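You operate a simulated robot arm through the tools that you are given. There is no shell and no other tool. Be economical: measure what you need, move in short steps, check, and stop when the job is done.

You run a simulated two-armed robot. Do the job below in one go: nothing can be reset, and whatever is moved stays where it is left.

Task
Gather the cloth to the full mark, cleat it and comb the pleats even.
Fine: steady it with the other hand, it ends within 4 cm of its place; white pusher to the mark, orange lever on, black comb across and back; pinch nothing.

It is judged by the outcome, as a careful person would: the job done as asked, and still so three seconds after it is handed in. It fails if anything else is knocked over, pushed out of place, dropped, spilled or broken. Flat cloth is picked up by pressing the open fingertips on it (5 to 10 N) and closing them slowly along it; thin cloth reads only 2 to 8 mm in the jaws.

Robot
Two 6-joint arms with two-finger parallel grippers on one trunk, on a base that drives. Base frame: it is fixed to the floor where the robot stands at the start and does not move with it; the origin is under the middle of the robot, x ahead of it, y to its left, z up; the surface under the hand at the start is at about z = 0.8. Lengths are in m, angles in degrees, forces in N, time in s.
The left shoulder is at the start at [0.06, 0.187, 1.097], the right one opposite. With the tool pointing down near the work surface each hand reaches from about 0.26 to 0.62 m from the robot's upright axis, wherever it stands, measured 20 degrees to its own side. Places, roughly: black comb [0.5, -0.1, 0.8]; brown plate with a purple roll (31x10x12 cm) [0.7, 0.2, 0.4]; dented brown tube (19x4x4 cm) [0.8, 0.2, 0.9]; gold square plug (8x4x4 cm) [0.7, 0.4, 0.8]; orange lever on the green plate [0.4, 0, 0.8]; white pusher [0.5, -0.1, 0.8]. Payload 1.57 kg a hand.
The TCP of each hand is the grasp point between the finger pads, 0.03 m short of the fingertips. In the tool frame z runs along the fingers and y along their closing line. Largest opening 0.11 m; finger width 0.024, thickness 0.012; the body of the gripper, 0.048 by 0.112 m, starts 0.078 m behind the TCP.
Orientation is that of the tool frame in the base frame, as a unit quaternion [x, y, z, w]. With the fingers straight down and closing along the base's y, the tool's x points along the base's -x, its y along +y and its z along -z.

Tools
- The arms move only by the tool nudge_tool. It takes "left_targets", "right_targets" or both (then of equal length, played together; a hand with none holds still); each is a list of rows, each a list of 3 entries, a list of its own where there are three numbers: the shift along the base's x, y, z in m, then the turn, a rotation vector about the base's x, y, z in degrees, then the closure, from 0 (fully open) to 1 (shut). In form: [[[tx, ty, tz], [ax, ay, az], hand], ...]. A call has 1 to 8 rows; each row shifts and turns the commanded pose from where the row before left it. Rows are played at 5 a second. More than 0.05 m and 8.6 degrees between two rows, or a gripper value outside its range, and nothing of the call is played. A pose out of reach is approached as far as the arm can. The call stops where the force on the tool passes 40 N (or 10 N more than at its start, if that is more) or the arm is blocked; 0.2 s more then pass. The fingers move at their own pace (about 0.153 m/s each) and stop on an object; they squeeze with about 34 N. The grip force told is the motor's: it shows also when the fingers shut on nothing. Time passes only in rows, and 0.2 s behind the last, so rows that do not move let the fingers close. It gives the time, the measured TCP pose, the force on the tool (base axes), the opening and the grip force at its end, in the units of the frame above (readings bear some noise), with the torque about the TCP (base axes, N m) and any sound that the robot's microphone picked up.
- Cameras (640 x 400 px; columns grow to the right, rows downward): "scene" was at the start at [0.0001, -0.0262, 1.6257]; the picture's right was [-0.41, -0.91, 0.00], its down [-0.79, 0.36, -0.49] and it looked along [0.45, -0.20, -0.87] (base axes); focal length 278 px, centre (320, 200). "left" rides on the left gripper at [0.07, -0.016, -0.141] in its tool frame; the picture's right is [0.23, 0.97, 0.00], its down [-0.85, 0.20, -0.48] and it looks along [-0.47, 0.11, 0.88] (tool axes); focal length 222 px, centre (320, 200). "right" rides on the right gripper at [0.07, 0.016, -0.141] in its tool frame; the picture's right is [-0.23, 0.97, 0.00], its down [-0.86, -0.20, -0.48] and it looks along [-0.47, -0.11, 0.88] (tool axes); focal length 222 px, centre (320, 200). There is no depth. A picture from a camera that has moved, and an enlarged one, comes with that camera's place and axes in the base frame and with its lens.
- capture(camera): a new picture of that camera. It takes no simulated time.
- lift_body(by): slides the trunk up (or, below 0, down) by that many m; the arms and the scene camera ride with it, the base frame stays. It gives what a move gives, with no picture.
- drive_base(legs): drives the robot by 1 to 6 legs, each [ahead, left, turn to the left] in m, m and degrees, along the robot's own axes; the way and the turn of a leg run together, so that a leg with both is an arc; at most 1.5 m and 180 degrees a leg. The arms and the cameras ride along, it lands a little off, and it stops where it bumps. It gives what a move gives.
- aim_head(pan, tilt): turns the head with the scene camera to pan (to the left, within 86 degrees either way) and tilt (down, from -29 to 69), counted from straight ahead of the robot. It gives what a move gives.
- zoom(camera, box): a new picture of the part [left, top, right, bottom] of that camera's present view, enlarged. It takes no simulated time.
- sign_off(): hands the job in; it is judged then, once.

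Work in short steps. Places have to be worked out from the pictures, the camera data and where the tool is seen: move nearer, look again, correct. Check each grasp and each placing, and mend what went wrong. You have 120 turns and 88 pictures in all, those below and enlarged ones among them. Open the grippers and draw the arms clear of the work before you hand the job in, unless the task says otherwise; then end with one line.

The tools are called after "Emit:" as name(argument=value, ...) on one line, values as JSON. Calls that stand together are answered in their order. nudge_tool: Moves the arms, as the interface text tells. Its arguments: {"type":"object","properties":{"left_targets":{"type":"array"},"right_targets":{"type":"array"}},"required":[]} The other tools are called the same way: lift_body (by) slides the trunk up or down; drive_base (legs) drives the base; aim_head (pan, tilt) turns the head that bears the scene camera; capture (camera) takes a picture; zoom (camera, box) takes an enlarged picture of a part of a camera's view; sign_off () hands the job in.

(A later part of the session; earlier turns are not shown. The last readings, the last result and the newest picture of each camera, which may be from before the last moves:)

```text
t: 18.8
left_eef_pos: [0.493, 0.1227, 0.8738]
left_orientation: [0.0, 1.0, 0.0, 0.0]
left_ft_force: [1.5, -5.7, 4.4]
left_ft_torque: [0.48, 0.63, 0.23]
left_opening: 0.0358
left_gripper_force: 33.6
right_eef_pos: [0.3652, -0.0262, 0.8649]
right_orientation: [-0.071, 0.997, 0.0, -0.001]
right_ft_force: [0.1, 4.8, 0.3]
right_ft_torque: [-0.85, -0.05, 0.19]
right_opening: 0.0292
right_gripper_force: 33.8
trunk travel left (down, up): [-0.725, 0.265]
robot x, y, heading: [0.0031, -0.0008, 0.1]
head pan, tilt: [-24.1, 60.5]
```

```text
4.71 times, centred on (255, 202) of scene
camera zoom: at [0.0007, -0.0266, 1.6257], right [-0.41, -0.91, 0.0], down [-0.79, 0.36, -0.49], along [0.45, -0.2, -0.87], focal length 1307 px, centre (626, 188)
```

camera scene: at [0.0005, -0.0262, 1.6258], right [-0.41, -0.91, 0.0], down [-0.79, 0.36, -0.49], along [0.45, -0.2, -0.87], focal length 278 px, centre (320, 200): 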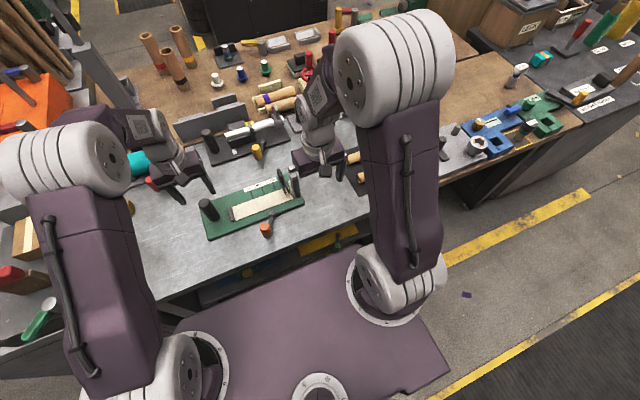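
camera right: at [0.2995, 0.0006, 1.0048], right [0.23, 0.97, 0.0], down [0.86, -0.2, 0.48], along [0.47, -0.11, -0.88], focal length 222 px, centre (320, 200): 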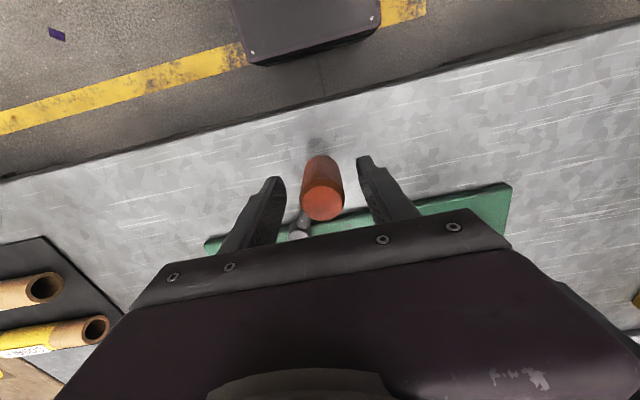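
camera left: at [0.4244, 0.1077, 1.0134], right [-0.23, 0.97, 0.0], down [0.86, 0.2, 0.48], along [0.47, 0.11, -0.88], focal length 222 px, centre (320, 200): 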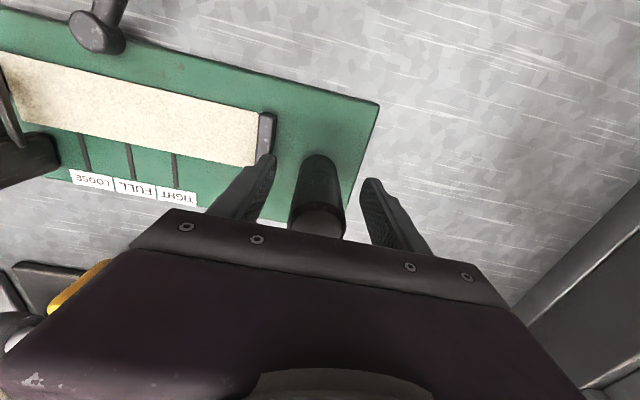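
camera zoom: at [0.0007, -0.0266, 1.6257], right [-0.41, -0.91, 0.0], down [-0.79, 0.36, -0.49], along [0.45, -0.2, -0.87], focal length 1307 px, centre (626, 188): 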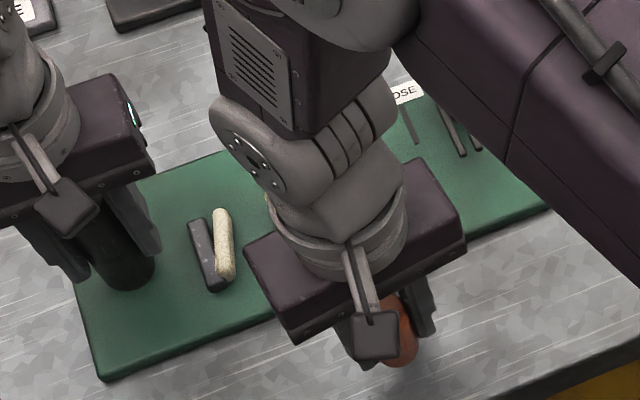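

The knob moved with the hand. I continue along the arc about the pivot in 8° steps.

Emit:
nudge_tool(right_targets=[[[-0.0031, -0.0097, 0], [0, 0, 8], 0.8], [[-0.0018, -0.0099, 0], [0, 0, 8], 0.8], [[-0.0004, -0.0101, 0], [0, 0, 8], 0.8], [[0.0011, -0.0101, 0], [0, 0, 8], 0.8], [[0, 0, 0], [0, 0, 0], 0.8]])

Emit:
capture(camera="right")

```text
t: 20.0
left_eef_pos: [0.4937, 0.1239, 0.8746]
left_orientation: [-0.001, 1.0, 0.0, 0.001]
left_ft_force: [3.4, 3.2, 9.4]
left_ft_torque: [-1.39, 0.28, 0.14]
left_opening: 0.0356
left_gripper_force: 34.1
right_eef_pos: [0.3617, -0.0647, 0.8661]
right_orientation: [-0.343, 0.939, 0.001, 0.0]
right_ft_force: [-2.5, -3.3, -1.8]
right_ft_torque: [0.96, 0.28, -0.15]
right_opening: 0.0292
right_gripper_force: 34.0
trunk travel left (down, up): [-0.725, 0.265]
robot x, y, heading: [0.0011, 0.0005, -0.1]
head pan, tilt: [-24.1, 60.5]
```

```text
51 pictures are left
camera right: at [0.2989, -0.0968, 1.0074], right [-0.45, 0.89, 0.0], down [0.78, 0.4, 0.48], along [0.43, 0.22, -0.88], focal length 222 px, centre (320, 200)
```

right: 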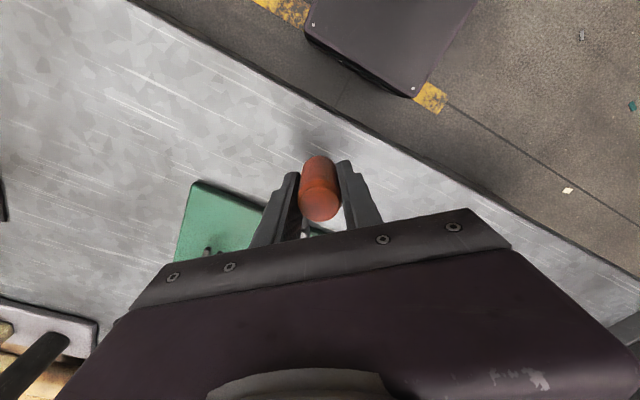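

Still free. I continue another 32°.

Emit:
nudge_tool(right_targets=[[[0.0024, -0.0098, 0], [0, 0, 8], 0.8], [[0.0038, -0.0094, 0], [0, 0, 8], 0.8], [[0.0051, -0.0087, 0], [0, 0, 8], 0.8], [[0.0062, -0.008, 0], [0, 0, 8], 0.8], [[0, 0, 0], [0, 0, 0], 0.8]])

Emit:
capture(camera="scene")

```text
t: 21.2
left_eef_pos: [0.493, 0.1218, 0.8727]
left_orientation: [0.001, 1.0, 0.0, -0.002]
left_ft_force: [-12.5, -33.5, 8.8]
left_ft_torque: [-0.81, -0.89, -0.53]
left_opening: 0.0355
left_gripper_force: 34.3
right_eef_pos: [0.3808, -0.1024, 0.8662]
right_orientation: [-0.588, 0.809, -0.001, 0.003]
right_ft_force: [14.7, 30.2, -0.3]
right_ft_torque: [0.42, 0.84, 0.15]
right_opening: 0.0295
right_gripper_force: 33.6
trunk travel left (down, up): [-0.725, 0.265]
robot x, y, heading: [0.0007, -0.0003, -0.3]
head pan, tilt: [-24.1, 60.5]
```

```text
50 pictures are left
camera scene: at [-0.0004, -0.0275, 1.6257], right [-0.41, -0.91, 0.0], down [-0.79, 0.36, -0.49], along [0.45, -0.2, -0.87], focal length 278 px, centre (320, 200)
```

scene: 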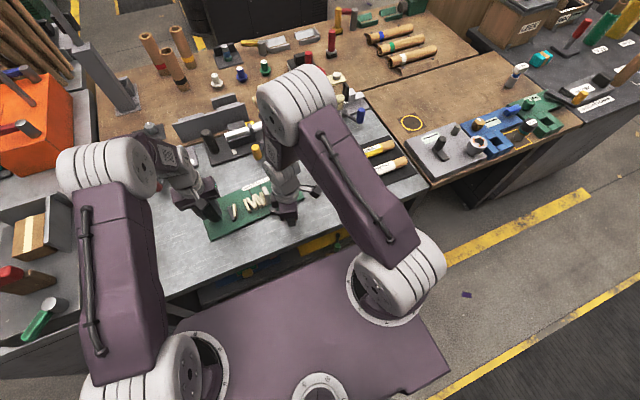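

About 30 N built up, mostly radial (hand pulling away from the pivot) after ~75° of turn. I relax 3 mm toward the pivot and read again.

Emit:
nudge_tool(right_targets=[[[0.002, 0.0025, 0], [0, 0, 0], 0.8], [[0, 0, 0], [0, 0, 0], 0.8]])

Emit:
capture(camera="right")

```text
t: 21.8
left_eef_pos: [0.4926, 0.1241, 0.8738]
left_orientation: [0.0, 1.0, 0.001, -0.002]
left_ft_force: [-12.2, -15.9, 4.2]
left_ft_torque: [-0.85, -0.1, -0.57]
left_opening: 0.0356
left_gripper_force: 33.5
right_eef_pos: [0.3802, -0.0989, 0.8646]
right_orientation: [-0.588, 0.809, 0.0, 0.0]
right_ft_force: [10.0, 14.1, 0.1]
right_ft_torque: [0.78, 0.54, -0.05]
right_opening: 0.0287
right_gripper_force: 34.0
trunk travel left (down, up): [-0.725, 0.265]
robot x, y, heading: [0.0018, -0.001, -0.1]
head pan, tilt: [-24.1, 60.5]
```

```text
49 pictures are left
camera right: at [0.343, -0.1611, 1.0065], right [-0.86, 0.52, 0.0], down [0.45, 0.75, 0.48], along [0.25, 0.41, -0.88], focal length 222 px, centre (320, 200)
```

right: 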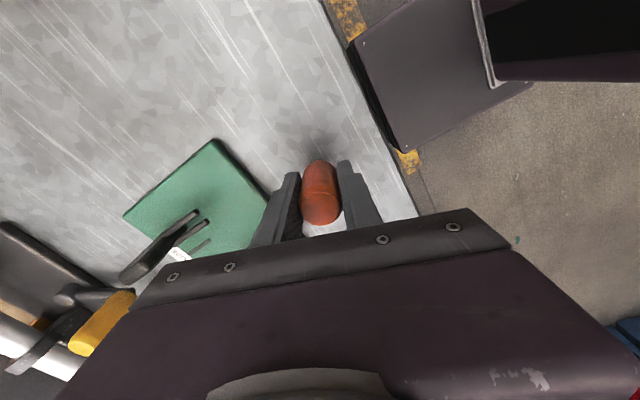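

I relax a bit more, then probe 4 mm tangentially onward.

Emit:
nudge_tool(right_targets=[[[0.002, 0.002, 0], [0, 0, 0], 0.8], [[0, 0, 0], [0, 0, 0], 0.8]])

Emit:
nudge_tool(right_targets=[[[0.003, -0.003, 0], [0, 0, 3], 0.8], [[0, 0, 0], [0, 0, 0], 0.8]])

```text
t: 22.4
left_eef_pos: [0.4948, 0.1256, 0.8737]
left_orientation: [0.0, 1.0, 0.001, 0.001]
left_ft_force: [4.1, 8.0, -3.2]
left_ft_torque: [1.13, 0.2, 0.04]
left_opening: 0.0356
left_gripper_force: 34.2
right_eef_pos: [0.3809, -0.0966, 0.865]
right_orientation: [-0.589, 0.808, 0.001, -0.003]
right_ft_force: [-6.4, -8.8, 11.9]
right_ft_torque: [-0.02, -1.04, -0.05]
right_opening: 0.0294
right_gripper_force: 34.5
trunk travel left (down, up): [-0.725, 0.265]
robot x, y, heading: [-0.0005, -0.0007, -0.1]
head pan, tilt: [-24.1, 60.5]
```

```text
t: 23.0
left_eef_pos: [0.4949, 0.1234, 0.8739]
left_orientation: [0.0, 1.0, 0.0, 0.001]
left_ft_force: [5.4, 7.8, -0.1]
left_ft_torque: [1.02, 0.19, 0.3]
left_opening: 0.0356
left_gripper_force: 34.1
right_eef_pos: [0.3859, -0.0994, 0.8651]
right_orientation: [-0.609, 0.793, 0.002, -0.001]
right_ft_force: [-6.0, -7.2, -0.7]
right_ft_torque: [-0.64, 0.15, -0.03]
right_opening: 0.029
right_gripper_force: 33.4
trunk travel left (down, up): [-0.725, 0.265]
robot x, y, heading: [0.0001, -0.0063, 0.2]
head pan, tilt: [-24.1, 60.5]
```

Tangential motion is still free, with the radius slightly smaller than assumed (pivot ≈ [0.427, −0.050], r ≈ 0.066). I continue in two steps and watch for a stop.

Emit:
nudge_tool(right_targets=[[[0.0064, -0.0062, 0], [0, 0, 8], 0.8], [[0.0078, -0.0046, 0], [0, 0, 8], 0.8], [[0, 0, 0], [0, 0, 0], 0.8]])

Emit:
capture(camera="right")

```text
t: 23.8
left_eef_pos: [0.493, 0.1228, 0.8733]
left_orientation: [0.001, 1.0, 0.0, -0.001]
left_ft_force: [-7.9, -15.8, 3.8]
left_ft_torque: [-0.27, 0.17, -0.4]
left_opening: 0.0351
left_gripper_force: 33.9
right_eef_pos: [0.4013, -0.1109, 0.8654]
right_orientation: [0.714, -0.7, 0.0, -0.002]
right_ft_force: [9.4, 17.6, 0.4]
right_ft_torque: [0.51, 0.8, -0.23]
right_opening: 0.0289
right_gripper_force: 34.1
trunk travel left (down, up): [-0.725, 0.265]
robot x, y, heading: [-0.0006, -0.0016, 0.3]
head pan, tilt: [-24.1, 60.5]
```

```text
48 pictures are left
camera right: at [0.3863, -0.1825, 1.0059], right [-0.98, 0.21, 0.0], down [0.18, 0.86, 0.48], along [0.1, 0.47, -0.88], focal length 222 px, centre (320, 200)
```

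right: 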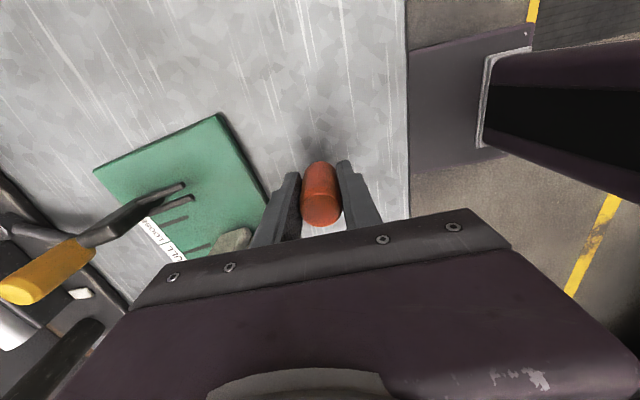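

Tangentially still free. I go on with a slightly smaller radius for another two steps.

Emit:
nudge_tool(right_targets=[[[0.0088, -0.0005, 0], [0, 0, 8], 0.8], [[0.0088, -0.0015, 0], [0, 0, 8], 0.8], [[0, 0, 0], [0, 0, 0], 0.8]])

Emit:
zoom(camera="scene", box=[190, 160, 320, 245])

```text
t: 24.6
left_eef_pos: [0.4936, 0.1242, 0.8742]
left_orientation: [0.0, 1.0, 0.0, 0.002]
left_ft_force: [4.2, 11.9, -5.7]
left_ft_torque: [0.23, 0.1, 0.1]
left_opening: 0.0348
left_gripper_force: 34.4
right_eef_pos: [0.4167, -0.1139, 0.8634]
right_orientation: [0.804, -0.594, -0.002, 0.001]
right_ft_force: [-6.9, -12.8, 3.0]
right_ft_torque: [0.22, -0.86, -0.15]
right_opening: 0.0292
right_gripper_force: 33.8
trunk travel left (down, up): [-0.725, 0.265]
robot x, y, heading: [-0.0016, -0.0006, 0.0]
head pan, tilt: [-24.1, 60.5]
```

```text
4.71 times, centred on (255, 202) of scene
camera zoom: at [-0.0001, -0.0261, 1.6257], right [-0.41, -0.91, 0.0], down [-0.79, 0.36, -0.49], along [0.45, -0.2, -0.87], focal length 1307 px, centre (626, 188)
```

zoom: 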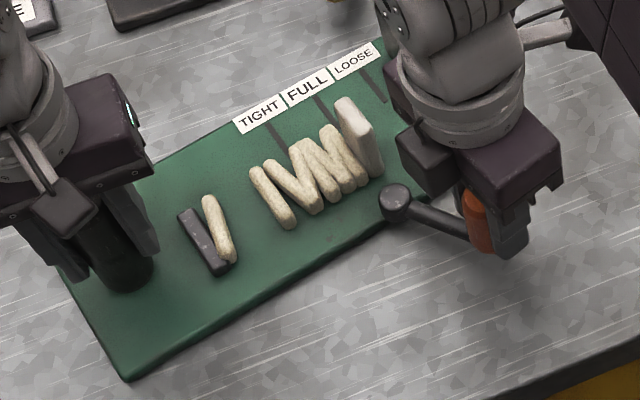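

The lever hit its stop at about 64° of turn relative to the plate, and after that the plate itself yawed ~12° about the post. I swing it back by drawing the held knob around the post at constant radius with slight outward tension, which also keeps the lever against its "on" stop.

Emit:
nudge_tool(right_targets=[[[-0.0006, -0.002, 0], [0, 0, 0], 0.8], [[-0.0064, 0.0023, 0], [0, 0, -1.5], 0.8], [[-0.0064, 0.0023, 0], [0, 0, -1.5], 0.8], [[-0.0061, 0.0025, 0], [0, 0, -1.5], 0.8], [[-0.0061, 0.0026, 0], [0, 0, -1.5], 0.8], [[0, 0, 0], [0, 0, 0], 0.8]])

Emit:
zoom(camera="scene", box=[190, 160, 320, 245])

```text
t: 26.0
left_eef_pos: [0.4934, 0.1225, 0.8728]
left_orientation: [-0.001, 1.0, 0.0, 0.0]
left_ft_force: [-2.0, 4.5, 5.0]
left_ft_torque: [-0.93, 0.15, -0.47]
left_opening: 0.0354
left_gripper_force: 33.7
right_eef_pos: [0.3949, -0.1044, 0.8656]
right_orientation: [0.772, -0.636, 0.0, 0.0]
right_ft_force: [1.3, -3.5, -2.5]
right_ft_torque: [0.03, 0.76, -0.13]
right_opening: 0.029
right_gripper_force: 34.0
trunk travel left (down, up): [-0.725, 0.265]
robot x, y, heading: [0.0004, -0.0027, 0.0]
head pan, tilt: [-24.1, 60.5]
```

```text
4.71 times, centred on (255, 202) of scene
camera zoom: at [0.0009, -0.0263, 1.6257], right [-0.41, -0.91, 0.0], down [-0.79, 0.36, -0.49], along [0.45, -0.2, -0.87], focal length 1307 px, centre (626, 188)
```

zoom: 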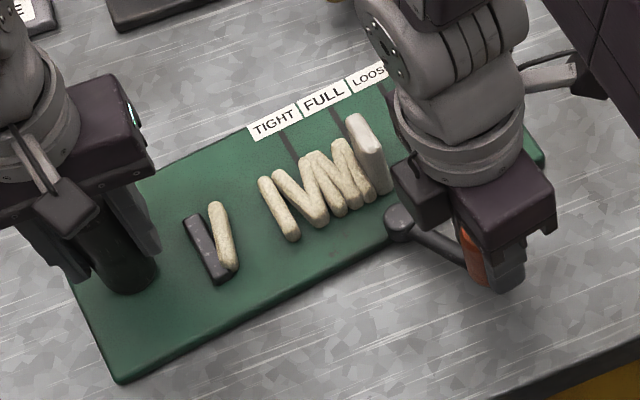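

The plate is swinging back. I add outward tension and continue to the original heading.

Emit:
nudge_tool(right_targets=[[[-0.001, -0.003, 0], [0, 0, 0], 0.8], [[-0.0066, 0.003, 0], [0, 0, -1.5], 0.8], [[-0.0066, 0.003, 0], [0, 0, -1.5], 0.8], [[-0.0066, 0.0033, 0], [0, 0, -1.5], 0.8], [[-0.0066, 0.0035, 0], [0, 0, -1.5], 0.8], [[0, 0, 0], [0, 0, 0], 0.8]])

Emit:
zoom(camera="scene", box=[190, 160, 320, 245])

```text
t: 27.4
left_eef_pos: [0.4929, 0.122, 0.8726]
left_orientation: [0.0, 1.0, 0.0, -0.001]
left_ft_force: [-15.2, -20.4, 3.8]
left_ft_torque: [-0.71, 0.16, -0.46]
left_opening: 0.0356
left_gripper_force: 34.2
right_eef_pos: [0.3696, -0.0951, 0.8652]
right_orientation: [0.737, -0.675, 0.0, -0.001]
right_ft_force: [14.1, 19.4, -0.9]
right_ft_torque: [-0.03, 0.82, -0.01]
right_opening: 0.029
right_gripper_force: 34.1
trunk travel left (down, up): [-0.725, 0.265]
robot x, y, heading: [0.0007, -0.0037, 0.2]
head pan, tilt: [-24.1, 60.5]
```

```text
4.71 times, centred on (255, 202) of scene
camera zoom: at [0.0007, -0.0264, 1.6257], right [-0.41, -0.91, 0.0], down [-0.79, 0.36, -0.49], along [0.45, -0.2, -0.87], focal length 1307 px, centre (626, 188)
```

zoom: 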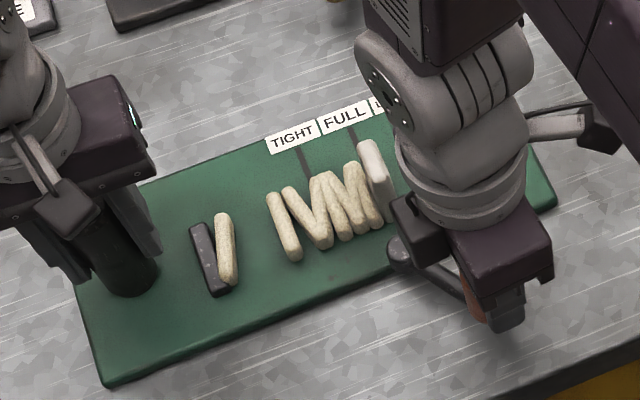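

The plate is back to its original place within a few mm, lever held on its stop under ~24 N tension. I ease the tension, open, and lift straight up.

Emit:
nudge_tool(right_targets=[[[0.001, 0.0015, 0], [0, 0, 0], 0.8], [[0, 0, 0], [0, 0, 0], 0.6], [[0, 0, 0], [0, 0, 0], 0.45], [[0, 0, 0.03], [0, 0, 0], 0.45], [[0, 0, 0.035], [0, 0, 0], 0.45], [[0, 0, 0.03], [0, 0, 0], 0.45]])

Emit:
capture(camera="right")

```text
t: 28.8
left_eef_pos: [0.4939, 0.1232, 0.8726]
left_orientation: [0.0, 1.0, 0.0, 0.0]
left_ft_force: [-0.5, -0.1, -7.2]
left_ft_torque: [0.96, -0.03, -0.01]
left_opening: 0.0358
left_gripper_force: 34.1
right_eef_pos: [0.3664, -0.0943, 0.9621]
right_orientation: [0.737, -0.675, 0.0, 0.0]
right_ft_force: [-0.4, 0.2, 0.1]
right_ft_torque: [0.02, -0.01, 0.05]
right_opening: 0.0606
right_gripper_force: 0.0
trunk travel left (down, up): [-0.725, 0.265]
robot x, y, heading: [-0.0018, 0.0021, -0.1]
head pan, tilt: [-24.1, 60.5]
```

```text
44 pictures are left
camera right: at [0.3567, -0.166, 1.1027], right [-0.99, 0.14, 0.0], down [0.12, 0.87, 0.48], along [0.07, 0.47, -0.88], focal length 222 px, centre (320, 200)
```

right: 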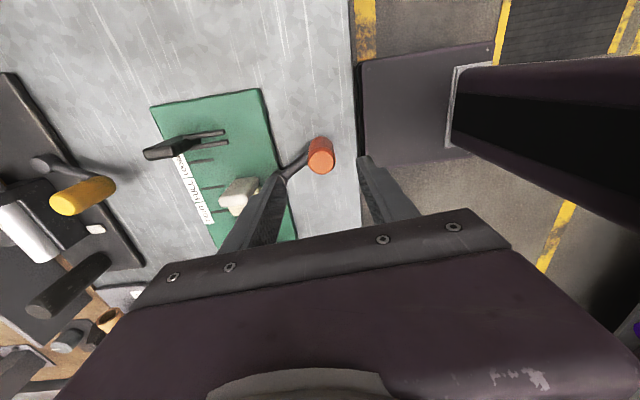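

The lever stayed. I lift away and turn the right hand back to its normal heading.

Emit:
nudge_tool(right_targets=[[[0, -0.015, 0.01], [0, 0, -8], 0.6], [[0, -0.015, 0.01], [0, 0, -8], 0.8], [[0, -0.015, 0.01], [0, 0, -8], 1], [[0, -0.015, 0], [0, 0, -8], 1], [[0, -0.015, 0], [0, 0, -8], 1], [[0, -0.015, 0], [0, 0, -8], 1], [[0.01, -0.01, 0], [0, 0, -8], 1], [[0.01, -0.01, 0], [0, 0, -8], 1]])

Emit:
nudge_tool(right_targets=[[[0.01, -0.01, 0], [0, 0, -8], 1], [[0.01, -0.01, 0], [0, 0, -8], 1], [[0.01, -0.01, 0], [0, 0, -8], 1], [[0.01, 0, 0], [0, 0, -7], 1]])

Emit:
zoom(camera="scene", box=[190, 160, 320, 245])

Emit:
zoom(camera="right", box=[360, 40, 640, 215])

```text
t: 30.6
left_eef_pos: [0.4938, 0.1228, 0.8734]
left_orientation: [0.0, 1.0, 0.0, 0.001]
left_ft_force: [0.4, 0.5, -7.9]
left_ft_torque: [0.99, -0.04, -0.02]
left_opening: 0.0357
left_gripper_force: 33.7
right_eef_pos: [0.3859, -0.2035, 0.9918]
right_orientation: [-0.266, 0.964, 0.001, -0.001]
right_ft_force: [-0.5, 0.5, 0.2]
right_ft_torque: [0.03, -0.02, -0.01]
right_opening: 0.0
right_gripper_force: 21.1
trunk travel left (down, up): [-0.725, 0.265]
robot x, y, heading: [0.0001, -0.0011, 0.2]
head pan, tilt: [-24.1, 60.5]
```

```text
t: 31.6
left_eef_pos: [0.4955, 0.1228, 0.8732]
left_orientation: [0.0, 1.0, 0.0, 0.0]
left_ft_force: [-0.1, 0.0, -7.5]
left_ft_torque: [1.0, 0.0, 0.01]
left_opening: 0.0361
left_gripper_force: 34.0
right_eef_pos: [0.4268, -0.2325, 0.9901]
right_orientation: [0.003, 1.0, 0.0, 0.0]
right_ft_force: [0.1, 0.4, -0.4]
right_ft_torque: [-0.02, 0.0, 0.01]
right_opening: 0.0001
right_gripper_force: 21.8
trunk travel left (down, up): [-0.725, 0.265]
robot x, y, heading: [0.0023, -0.0001, -0.2]
head pan, tilt: [-24.1, 60.5]
```

```text
4.71 times, centred on (255, 202) of scene
camera zoom: at [0.0016, -0.0262, 1.6257], right [-0.41, -0.91, 0.0], down [-0.79, 0.36, -0.49], along [0.45, -0.2, -0.87], focal length 1307 px, centre (626, 188)
```

zoom: 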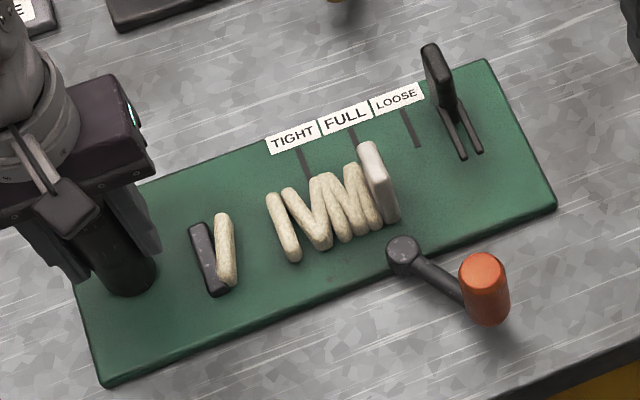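

```text
2.29 times, centred on (500, 128) of right
camera zoom: at [0.3574, -0.2176, 1.1318], right [0.23, 0.97, 0.0], down [0.85, -0.2, 0.48], along [0.47, -0.11, -0.88], focal length 508 px, centre (-91, 366)
```

zoom: 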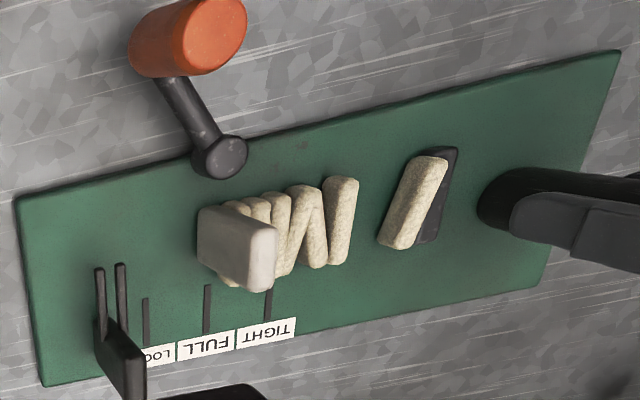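

The lever now points to the other side on its stop; plate and pusher are in place. The comb handle is a slab at x 0.52–0.55, y ≈ −0.122, top ≈ 0.872. I move the right hand above it, slightly open.

Emit:
nudge_tool(right_targets=[[[0.0275, 0.0275, -0.01], [0, 0, 0], 0.55], [[0.0275, 0.0275, -0.01], [0, 0, 0], 0.55], [[0.0275, 0.0275, -0.01], [0, 0, 0], 0.55], [[0.0275, 0.0275, -0.01], [0, 0, 0], 0.55], [[0, 0, 0], [0, 0, 0], 0.55]])

Emit:
capture(camera="right")

Emit:
zoom(camera="scene", box=[210, 140, 340, 225])

```text
t: 32.8
left_eef_pos: [0.4938, 0.1233, 0.8738]
left_orientation: [0.0, 1.0, 0.0, 0.0]
left_ft_force: [0.2, -0.8, -7.4]
left_ft_torque: [0.97, -0.03, 0.03]
left_opening: 0.0359
left_gripper_force: 33.5
right_eef_pos: [0.5356, -0.1213, 0.9529]
right_orientation: [0.0, 1.0, 0.0, -0.001]
right_ft_force: [-0.9, -0.2, 0.0]
right_ft_torque: [0.02, -0.04, 0.03]
right_opening: 0.0494
right_gripper_force: 0.1
trunk travel left (down, up): [-0.725, 0.265]
robot x, y, heading: [0.0017, -0.0, -0.2]
head pan, tilt: [-24.1, 60.5]
```

```text
41 pictures are left
camera right: at [0.4658, -0.105, 1.0933], right [0.23, 0.97, 0.0], down [0.86, -0.2, 0.48], along [0.47, -0.11, -0.88], focal length 222 px, centre (320, 200)
```

right: 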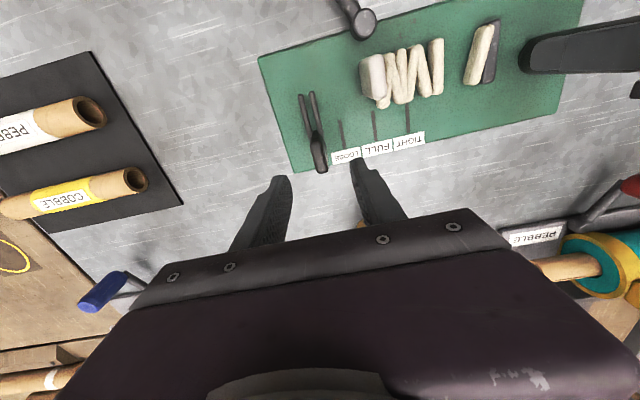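

```text
4.71 times, centred on (275, 182) of scene
camera zoom: at [0.0006, -0.0269, 1.6257], right [-0.41, -0.91, 0.0], down [-0.79, 0.36, -0.49], along [0.45, -0.2, -0.87], focal length 1307 px, centre (532, 282)
```

zoom: 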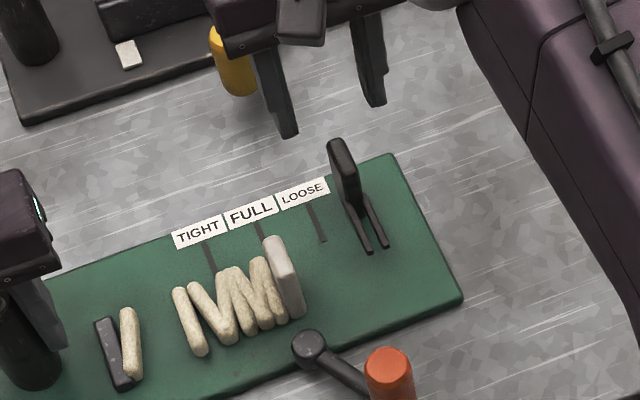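

Handle top confirmed at about [0.533, −0.123]. I lower around it to z ≈ 0.868.

Emit:
nudge_tool(right_targets=[[[0, -0.002, -0.03], [0, 0, 0], 0.55], [[0, 0, -0.03], [0, 0, 0], 0.55], [[0, 0, -0.025], [0, 0, 0], 0.55]])

Emit:
capture(camera="right")

```text
t: 33.6
left_eef_pos: [0.494, 0.1231, 0.873]
left_orientation: [0.0, 1.0, 0.0, -0.001]
left_ft_force: [0.4, -1.3, -6.8]
left_ft_torque: [0.98, -0.03, 0.03]
left_opening: 0.0353
left_gripper_force: 33.6
right_eef_pos: [0.5369, -0.1232, 0.8657]
right_orientation: [-0.001, 1.0, 0.0, 0.0]
right_ft_force: [0.0, -0.1, -0.5]
right_ft_torque: [0.0, 0.0, -0.02]
right_opening: 0.0495
right_gripper_force: 0.0
trunk travel left (down, up): [-0.725, 0.265]
robot x, y, heading: [-0.0003, 0.0019, -0.2]
head pan, tilt: [-24.1, 60.5]
```

```text
39 pictures are left
camera right: at [0.466, -0.107, 1.0068], right [0.23, 0.97, 0.0], down [0.86, -0.2, 0.48], along [0.47, -0.11, -0.88], focal length 222 px, centre (320, 200)
```

right: 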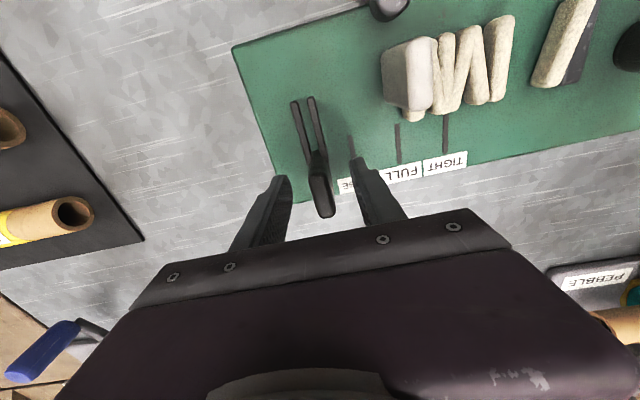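

The handle is between the fingers. I narrow the gap to ~17 mm (no squeeze) and try a 2 cm stroke in +y.

Emit:
nudge_tool(right_targets=[[[0, 0, 0], [0, 0, 0], 0.75], [[0, 0, 0], [0, 0, 0], 0.85], [[0, 0.007, 0], [0, 0, 0], 0.85], [[0, 0.007, 0], [0, 0, 0], 0.85], [[0, 0.007, 0], [0, 0, 0], 0.85], [[0, 0, 0], [0, 0, 0], 0.85]])

Emit:
capture(camera="right")

```text
t: 35.0
left_eef_pos: [0.4944, 0.1233, 0.8735]
left_orientation: [0.0, 1.0, 0.0, 0.0]
left_ft_force: [1.7, 4.1, -6.1]
left_ft_torque: [0.99, 0.14, 0.23]
left_opening: 0.036
left_gripper_force: 34.0
right_eef_pos: [0.5354, -0.1043, 0.8652]
right_orientation: [0.0, 1.0, 0.0, -0.001]
right_ft_force: [-0.9, -4.3, 1.4]
right_ft_torque: [-0.01, 0.04, 0.08]
right_opening: 0.0203
right_gripper_force: 2.3
trunk travel left (down, up): [-0.725, 0.265]
robot x, y, heading: [0.001, -0.0004, -0.2]
head pan, tilt: [-24.1, 60.5]
```

```text
38 pictures are left
camera right: at [0.4665, -0.0886, 1.0061], right [0.23, 0.97, 0.0], down [0.86, -0.2, 0.48], along [0.47, -0.11, -0.88], focal length 222 px, centre (320, 200)
```

right: 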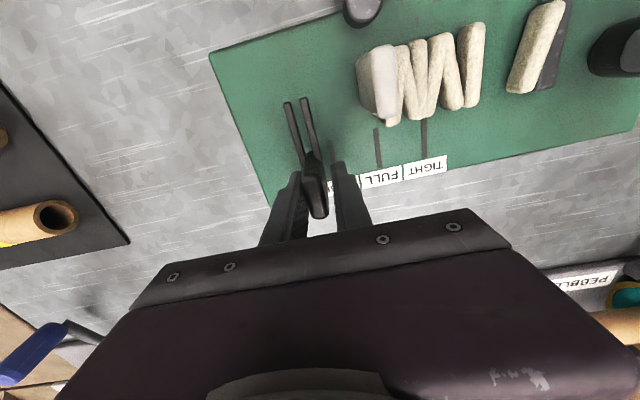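

The comb slides along y with ~4 N. I continue 5 cm slowly, watching the force as it passes the pusher.

Emit:
nudge_tool(right_targets=[[[0, 0.008, 0], [0, 0, 0], 0.85], [[0, 0.008, 0], [0, 0, 0], 0.85], [[0, 0.008, 0], [0, 0, 0], 0.85], [[0, 0.008, 0], [0, 0, 0], 0.85], [[0, 0.008, 0], [0, 0, 0], 0.85], [[0, 0.008, 0], [0, 0, 0], 0.85], [[0, 0, 0], [0, 0, 0], 0.85]])

Emit:
capture(camera="right")

Emit:
zoom(camera="scene", box=[190, 150, 320, 235])

```text
t: 36.6
left_eef_pos: [0.493, 0.1229, 0.8739]
left_orientation: [-0.001, 1.0, 0.0, -0.002]
left_ft_force: [-0.6, 3.6, -5.2]
left_ft_torque: [0.54, -0.01, -0.03]
left_opening: 0.0357
left_gripper_force: 34.2
right_eef_pos: [0.5365, -0.0568, 0.8658]
right_orientation: [0.001, 1.0, 0.0, 0.0]
right_ft_force: [0.2, -4.0, -1.2]
right_ft_torque: [0.01, 0.01, 0.03]
right_opening: 0.0198
right_gripper_force: 2.0
trunk travel left (down, up): [-0.725, 0.265]
robot x, y, heading: [0.0014, -0.0028, -0.0]
head pan, tilt: [-24.1, 60.5]
```

```text
37 pictures are left
camera right: at [0.4665, -0.0405, 1.0072], right [0.23, 0.97, 0.0], down [0.86, -0.2, 0.48], along [0.47, -0.11, -0.88], focal length 222 px, centre (320, 200)
```

right: 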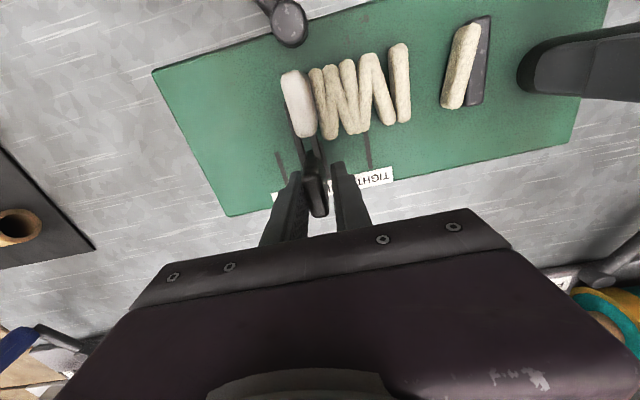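

```text
4.71 times, centred on (255, 192) of scene
camera zoom: at [0.0013, -0.0263, 1.6257], right [-0.41, -0.91, 0.0], down [-0.79, 0.36, -0.49], along [0.45, -0.2, -0.87], focal length 1307 px, centre (626, 235)
```

zoom: 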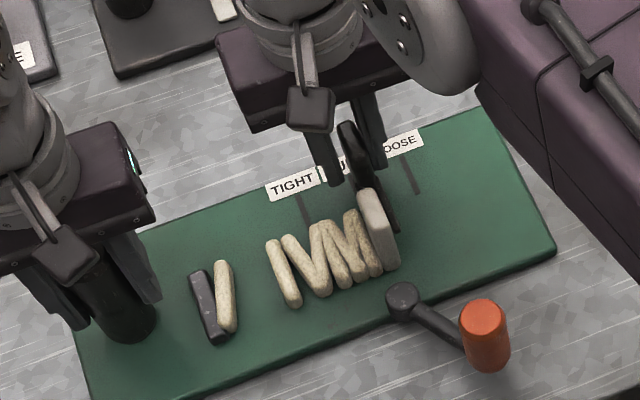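

It passes the pusher without disturbing it. Another 5 cm.

Emit:
nudge_tool(right_targets=[[[0, 0.008, 0], [0, 0, 0], 0.85], [[0, 0.008, 0], [0, 0, 0], 0.85], [[0, 0.008, 0], [0, 0, 0], 0.85], [[0, 0.008, 0], [0, 0, 0], 0.85], [[0, 0.008, 0], [0, 0, 0], 0.85], [[0, 0.008, 0], [0, 0, 0], 0.85], [[0, 0, 0], [0, 0, 0], 0.85]])

Emit:
capture(camera="right")

Emit:
zoom(camera="scene", box=[190, 150, 320, 235])

```text
t: 38.2
left_eef_pos: [0.4936, 0.1236, 0.8736]
left_orientation: [0.0, 1.0, 0.0, 0.0]
left_ft_force: [-1.4, 4.6, -5.5]
left_ft_torque: [0.63, 0.01, -0.07]
left_opening: 0.0355
left_gripper_force: 34.4
right_eef_pos: [0.5367, -0.0078, 0.8656]
right_orientation: [0.0, 1.0, 0.0, 0.0]
right_ft_force: [0.7, -3.7, -1.4]
right_ft_torque: [-0.02, -0.08, 0.06]
right_opening: 0.0201
right_gripper_force: 2.1
trunk travel left (down, up): [-0.725, 0.265]
robot x, y, heading: [0.0003, 0.0014, 0.0]
head pan, tilt: [-24.1, 60.5]
```

```text
35 pictures are left
camera right: at [0.4665, 0.0083, 1.0068], right [0.23, 0.97, 0.0], down [0.86, -0.2, 0.48], along [0.47, -0.11, -0.88], focal length 222 px, centre (320, 200)
```

right: 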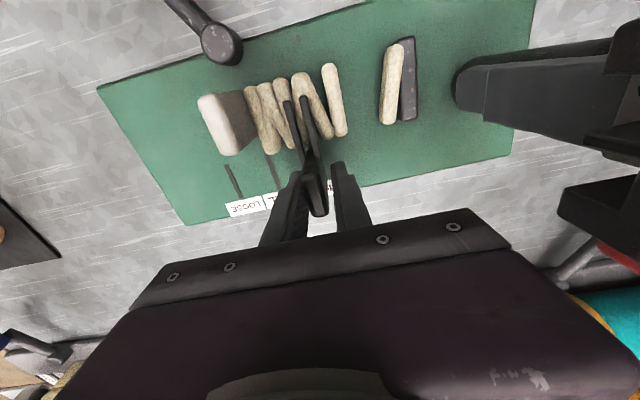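

```text
4.71 times, centred on (255, 192) of scene
camera zoom: at [0.0012, -0.0262, 1.6257], right [-0.41, -0.91, 0.0], down [-0.79, 0.36, -0.49], along [0.45, -0.2, -0.87], focal length 1307 px, centre (626, 235)
```

zoom: 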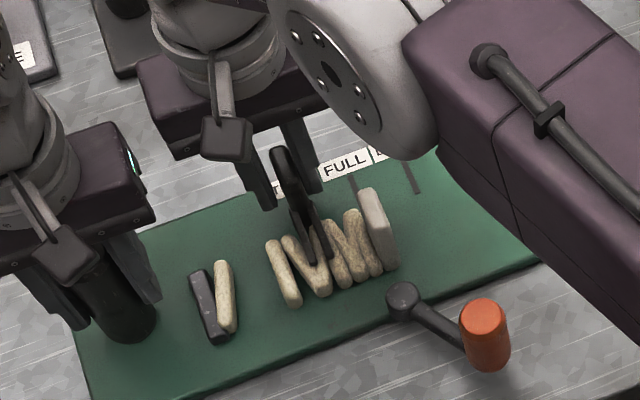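

The comb is in the pleats. Before nearing the left hand, I open the gap a bit and tilt the right wrist away (24° about x) so it clears the left gripper, then continue a little.

Emit:
nudge_tool(right_targets=[[[0, 0, 0.002], [0, 0, 0], 0.65], [[0, 0, 0], [8, 0, 0], 0.65], [[0, 0, 0], [8, 0, 0], 0.65], [[0, 0, 0], [8, 0, 0], 0.65], [[0, 0.008, 0], [0, 0, 0], 0.65], [[0, 0.008, 0], [0, 0, 0], 0.65], [[0, 0.008, 0], [0, 0, 0], 0.65]])

Emit:
capture(camera="right")

Emit:
zoom(camera="scene", box=[190, 150, 320, 235])

```text
t: 39.9
left_eef_pos: [0.4925, 0.1263, 0.8721]
left_orientation: [0.0, 1.0, 0.002, 0.0]
left_ft_force: [-2.2, 20.0, 5.9]
left_ft_torque: [-1.8, -0.62, -0.15]
left_opening: 0.0359
left_gripper_force: 33.8
right_eef_pos: [0.5368, 0.0106, 0.8659]
right_orientation: [0.001, 0.979, 0.204, 0.002]
right_ft_force: [-1.3, -20.5, -1.1]
right_ft_torque: [-0.75, -0.17, 0.21]
right_opening: 0.055
right_gripper_force: 9.0
trunk travel left (down, up): [-0.725, 0.265]
robot x, y, heading: [0.0003, -0.0033, 0.1]
head pan, tilt: [-24.1, 60.5]
stopped in row 7 (right hand): the force on the tool passed its limit at 41 N (the readings are from after the stop); the commanded pose is now the measured one
```

```text
33 pictures are left
camera right: at [0.4665, -0.0319, 1.0024], right [0.23, 0.89, 0.39], down [0.85, -0.38, 0.36], along [0.47, 0.25, -0.85], focal length 222 px, centre (320, 200)
```

right: 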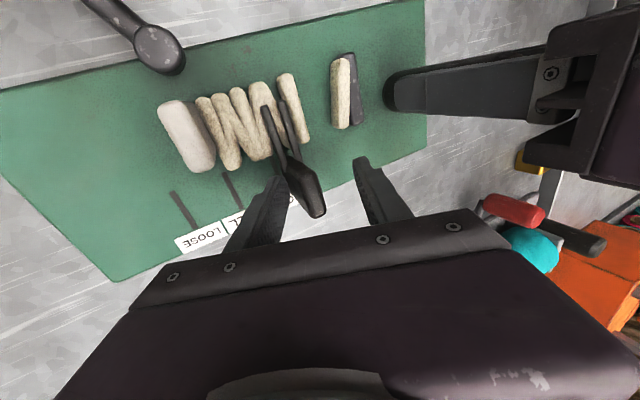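

```text
4.71 times, centred on (255, 192) of scene
camera zoom: at [-0.0006, -0.0256, 1.6258], right [-0.41, -0.91, 0.0], down [-0.79, 0.36, -0.49], along [0.45, -0.2, -0.87], focal length 1307 px, centre (626, 235)
```

zoom: 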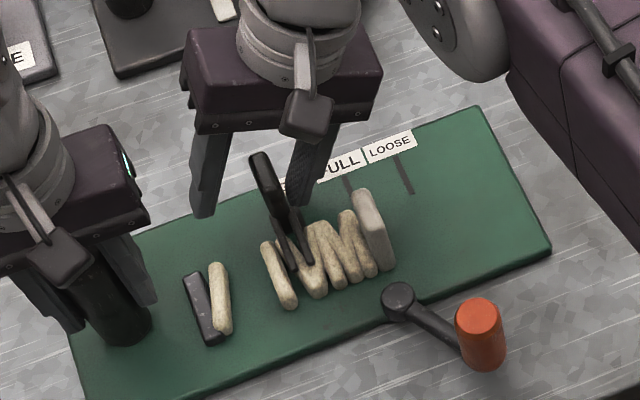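

The force rose sharply — the comb may be at the end of its travel. I ease back, then probe again in 2 mm steps to make sure it is a stop and not a jam.

Emit:
nudge_tool(right_targets=[[[0, -0.006, 0], [0, 0, 0], 0.6], [[0, 0, 0], [0, 0, 0], 0.6]])

Emit:
nudge_tool(right_targets=[[[0, 0.003, 0], [0, 0, 0], 0.6], [[0, 0.003, 0], [0, 0, 0], 0.6], [[0, 0, 0], [0, 0, 0], 0.6]])

Emit:
zoom(camera="right", box=[120, 20, 440, 240])

```text
t: 40.5
left_eef_pos: [0.4919, 0.1254, 0.8733]
left_orientation: [0.0, 1.0, 0.001, -0.001]
left_ft_force: [-0.6, 8.8, 4.7]
left_ft_torque: [-1.31, -0.09, 0.15]
left_opening: 0.0358
left_gripper_force: 34.3
right_eef_pos: [0.5365, 0.0057, 0.8669]
right_orientation: [0.0, 0.978, 0.206, 0.001]
right_ft_force: [-1.1, -6.2, -3.9]
right_ft_torque: [-0.16, -0.01, 0.05]
right_opening: 0.0505
right_gripper_force: 3.5
trunk travel left (down, up): [-0.725, 0.265]
robot x, y, heading: [0.0009, 0.0009, 0.0]
head pan, tilt: [-24.1, 60.5]
```

```text
t: 41.3
left_eef_pos: [0.4897, 0.1259, 0.8744]
left_orientation: [-0.001, 1.0, 0.002, -0.001]
left_ft_force: [1.0, 19.9, -1.1]
left_ft_torque: [-1.41, -0.46, 0.32]
left_opening: 0.0356
left_gripper_force: 34.0
right_eef_pos: [0.5364, 0.0117, 0.8683]
right_orientation: [0.0, 0.979, 0.206, 0.002]
right_ft_force: [-2.9, -23.5, 10.0]
right_ft_torque: [-1.02, 0.26, 0.22]
right_opening: 0.0581
right_gripper_force: 8.2
trunk travel left (down, up): [-0.725, 0.265]
robot x, y, heading: [0.0027, 0.002, 0.1]
head pan, tilt: [-24.1, 60.5]
```

```text
1.82 times, centred on (280, 130) of right
camera zoom: at [0.4662, -0.0319, 1.0037], right [0.23, 0.89, 0.39], down [0.85, -0.38, 0.36], along [0.47, 0.25, -0.84], focal length 404 px, centre (393, 327)
```

zoom: 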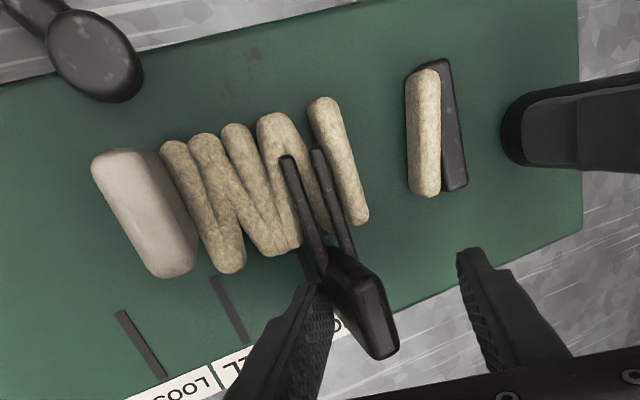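

It is a firm end stop. Now the return stroke: ease off, straighten the wrist, narrow the gap and draw the comb back.

Emit:
nudge_tool(right_targets=[[[0, -0.006, 0], [0, 0, 0], 0.65], [[0, -0.002, 0], [-8, 0, 0], 0.65], [[0, -0.002, 0], [-8, 0, 0], 0.65], [[0, -0.002, 0], [-8, 0, 0], 0.65], [[0, 0, -0.002], [0, 0, 0], 0.75], [[0, 0, 0], [0, 0, 0], 0.85], [[0, -0.006, 0], [0, 0, 0], 0.85], [[0, -0.006, 0], [0, 0, 0], 0.85]])

Emit:
capture(camera="right")

```text
t: 43.1
left_eef_pos: [0.4919, 0.1254, 0.8724]
left_orientation: [-0.001, 1.0, 0.0, 0.0]
left_ft_force: [-1.0, -6.3, 2.4]
left_ft_torque: [-1.27, -0.04, -0.13]
left_opening: 0.0357
left_gripper_force: 34.1
right_eef_pos: [0.536, -0.0123, 0.8671]
right_orientation: [0.0, 1.0, -0.001, 0.003]
right_ft_force: [1.5, 4.4, 0.9]
right_ft_torque: [0.1, -0.07, 0.05]
right_opening: 0.0204
right_gripper_force: 1.9
trunk travel left (down, up): [-0.725, 0.265]
robot x, y, heading: [0.0018, -0.0025, -0.1]
head pan, tilt: [-24.1, 60.5]
```

```text
30 pictures are left
camera right: at [0.4663, 0.0048, 1.0072], right [0.23, 0.97, 0.0], down [0.85, -0.2, 0.48], along [0.47, -0.11, -0.88], focal length 222 px, centre (320, 200)
```

right: 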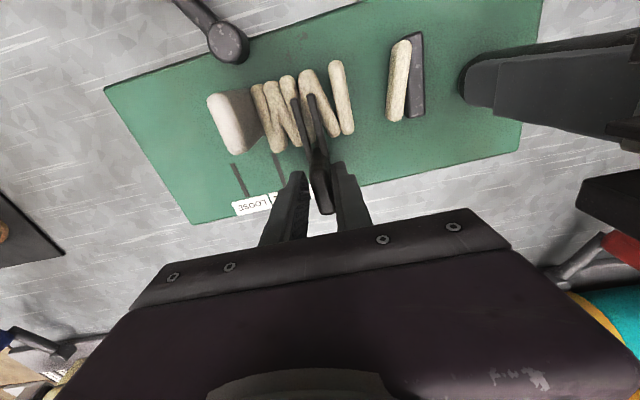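

The comb follows back at ~4 N. I draw it the rest of the way to its start.

Emit:
nudge_tool(right_targets=[[[0, -0.008, 0], [0, 0, 0], 0.85], [[0, -0.008, 0], [0, 0, 0], 0.85], [[0, -0.008, 0], [0, 0, 0], 0.85], [[0, -0.008, 0], [0, 0, 0], 0.85], [[0, -0.008, 0], [0, 0, 0], 0.85], [[0, -0.008, 0], [0, 0, 0], 0.85], [[0, -0.008, 0], [0, 0, 0], 0.85], [[0, -0.008, 0], [0, 0, 0], 0.85]])

Emit:
nudge_tool(right_targets=[[[0, -0.008, 0], [0, 0, 0], 0.85], [[0, -0.008, 0], [0, 0, 0], 0.85], [[0, -0.008, 0], [0, 0, 0], 0.85], [[0, -0.008, 0], [0, 0, 0], 0.85], [[0, -0.006, 0], [0, 0, 0], 0.85], [[0, 0, 0], [0, 0, 0], 0.85]])

Emit:
capture(camera="right")

Emit:
zoom(camera="scene", box=[190, 150, 320, 235])

```text
t: 44.9
left_eef_pos: [0.4924, 0.1252, 0.8728]
left_orientation: [0.001, 1.0, 0.002, -0.001]
left_ft_force: [1.6, -7.4, 0.7]
left_ft_torque: [-1.18, 0.07, -0.1]
left_opening: 0.0361
left_gripper_force: 34.0
right_eef_pos: [0.5365, -0.0756, 0.8652]
right_orientation: [0.0, 1.0, -0.002, 0.001]
right_ft_force: [0.0, 4.0, 2.1]
right_ft_torque: [0.1, 0.0, 0.06]
right_opening: 0.0205
right_gripper_force: 2.4
trunk travel left (down, up): [-0.725, 0.265]
robot x, y, heading: [0.0025, 0.0008, -0.1]
head pan, tilt: [-24.1, 60.5]
```

```text
t: 46.3
left_eef_pos: [0.4929, 0.1245, 0.8742]
left_orientation: [0.001, 1.0, 0.002, -0.002]
left_ft_force: [0.3, -4.8, 3.6]
left_ft_torque: [-1.28, -0.12, -0.05]
left_opening: 0.036
left_gripper_force: 34.1
right_eef_pos: [0.5363, -0.1132, 0.8667]
right_orientation: [0.001, 1.0, -0.001, 0.002]
right_ft_force: [0.3, 4.3, -1.1]
right_ft_torque: [0.1, -0.02, 0.06]
right_opening: 0.0203
right_gripper_force: 1.9
trunk travel left (down, up): [-0.725, 0.265]
robot x, y, heading: [-0.0005, 0.0032, 0.1]
head pan, tilt: [-24.1, 60.5]
```

```text
29 pictures are left
camera right: at [0.4663, -0.0974, 1.0077], right [0.23, 0.97, 0.0], down [0.85, -0.2, 0.48], along [0.47, -0.11, -0.88], focal length 222 px, centre (320, 200)
```

right: 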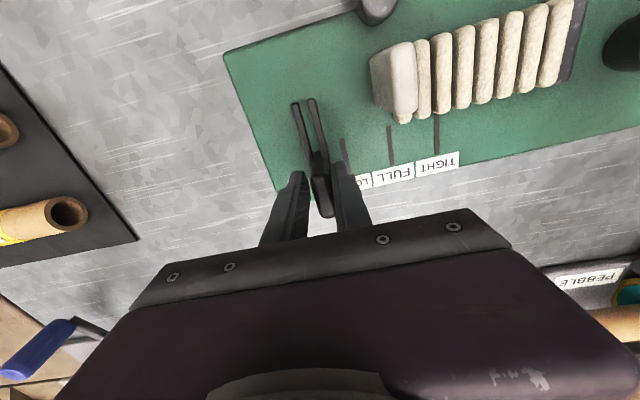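

```text
4.71 times, centred on (255, 192) of scene
camera zoom: at [0.0, -0.0265, 1.6257], right [-0.41, -0.91, 0.0], down [-0.79, 0.36, -0.49], along [0.45, -0.2, -0.87], focal length 1307 px, centre (626, 235)
```

zoom: 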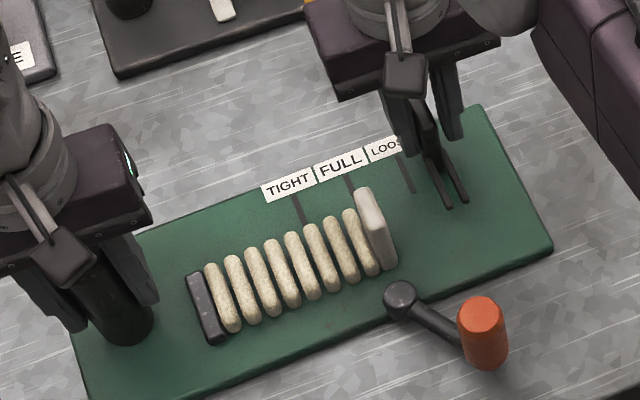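

The pleats are now even. I draw the comb the last centimetre to its starting place.

Emit:
nudge_tool(right_targets=[[[0, -0.004, 0], [0, 0, 0], 0.85], [[0, -0.004, 0], [0, 0, 0], 0.85], [[0, -0.003, 0], [0, 0, 0], 0.85], [[0, 0, 0], [0, 0, 0], 0.85]])

Emit:
zoom(camera="scene", box=[190, 150, 320, 235])

```text
t: 47.3
left_eef_pos: [0.4933, 0.1259, 0.8719]
left_orientation: [0.0, 1.0, 0.001, -0.001]
left_ft_force: [2.6, -8.7, 1.1]
left_ft_torque: [-1.12, 0.41, -0.07]
left_opening: 0.0358
left_gripper_force: 34.3
right_eef_pos: [0.5361, -0.124, 0.8656]
right_orientation: [0.001, 1.0, -0.002, 0.001]
right_ft_force: [-0.8, 8.1, 3.9]
right_ft_torque: [0.12, 0.01, 0.1]
right_opening: 0.0243
right_gripper_force: 4.2
trunk travel left (down, up): [-0.725, 0.265]
robot x, y, heading: [-0.002, 0.0009, -0.1]
head pan, tilt: [-24.1, 60.5]
```

```text
4.71 times, centred on (255, 192) of scene
camera zoom: at [-0.0001, -0.026, 1.6258], right [-0.41, -0.91, 0.0], down [-0.79, 0.36, -0.49], along [0.45, -0.2, -0.87], focal length 1307 px, centre (626, 235)
```

zoom: 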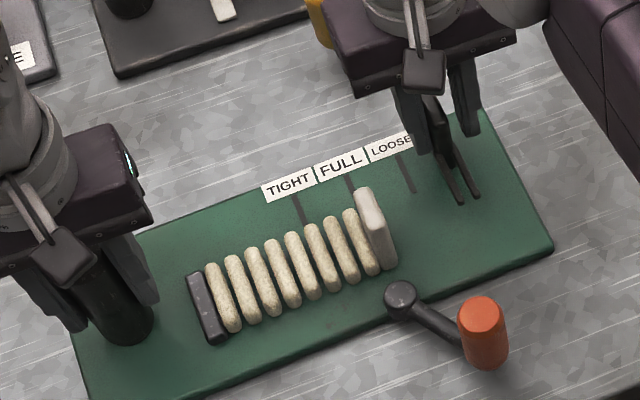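

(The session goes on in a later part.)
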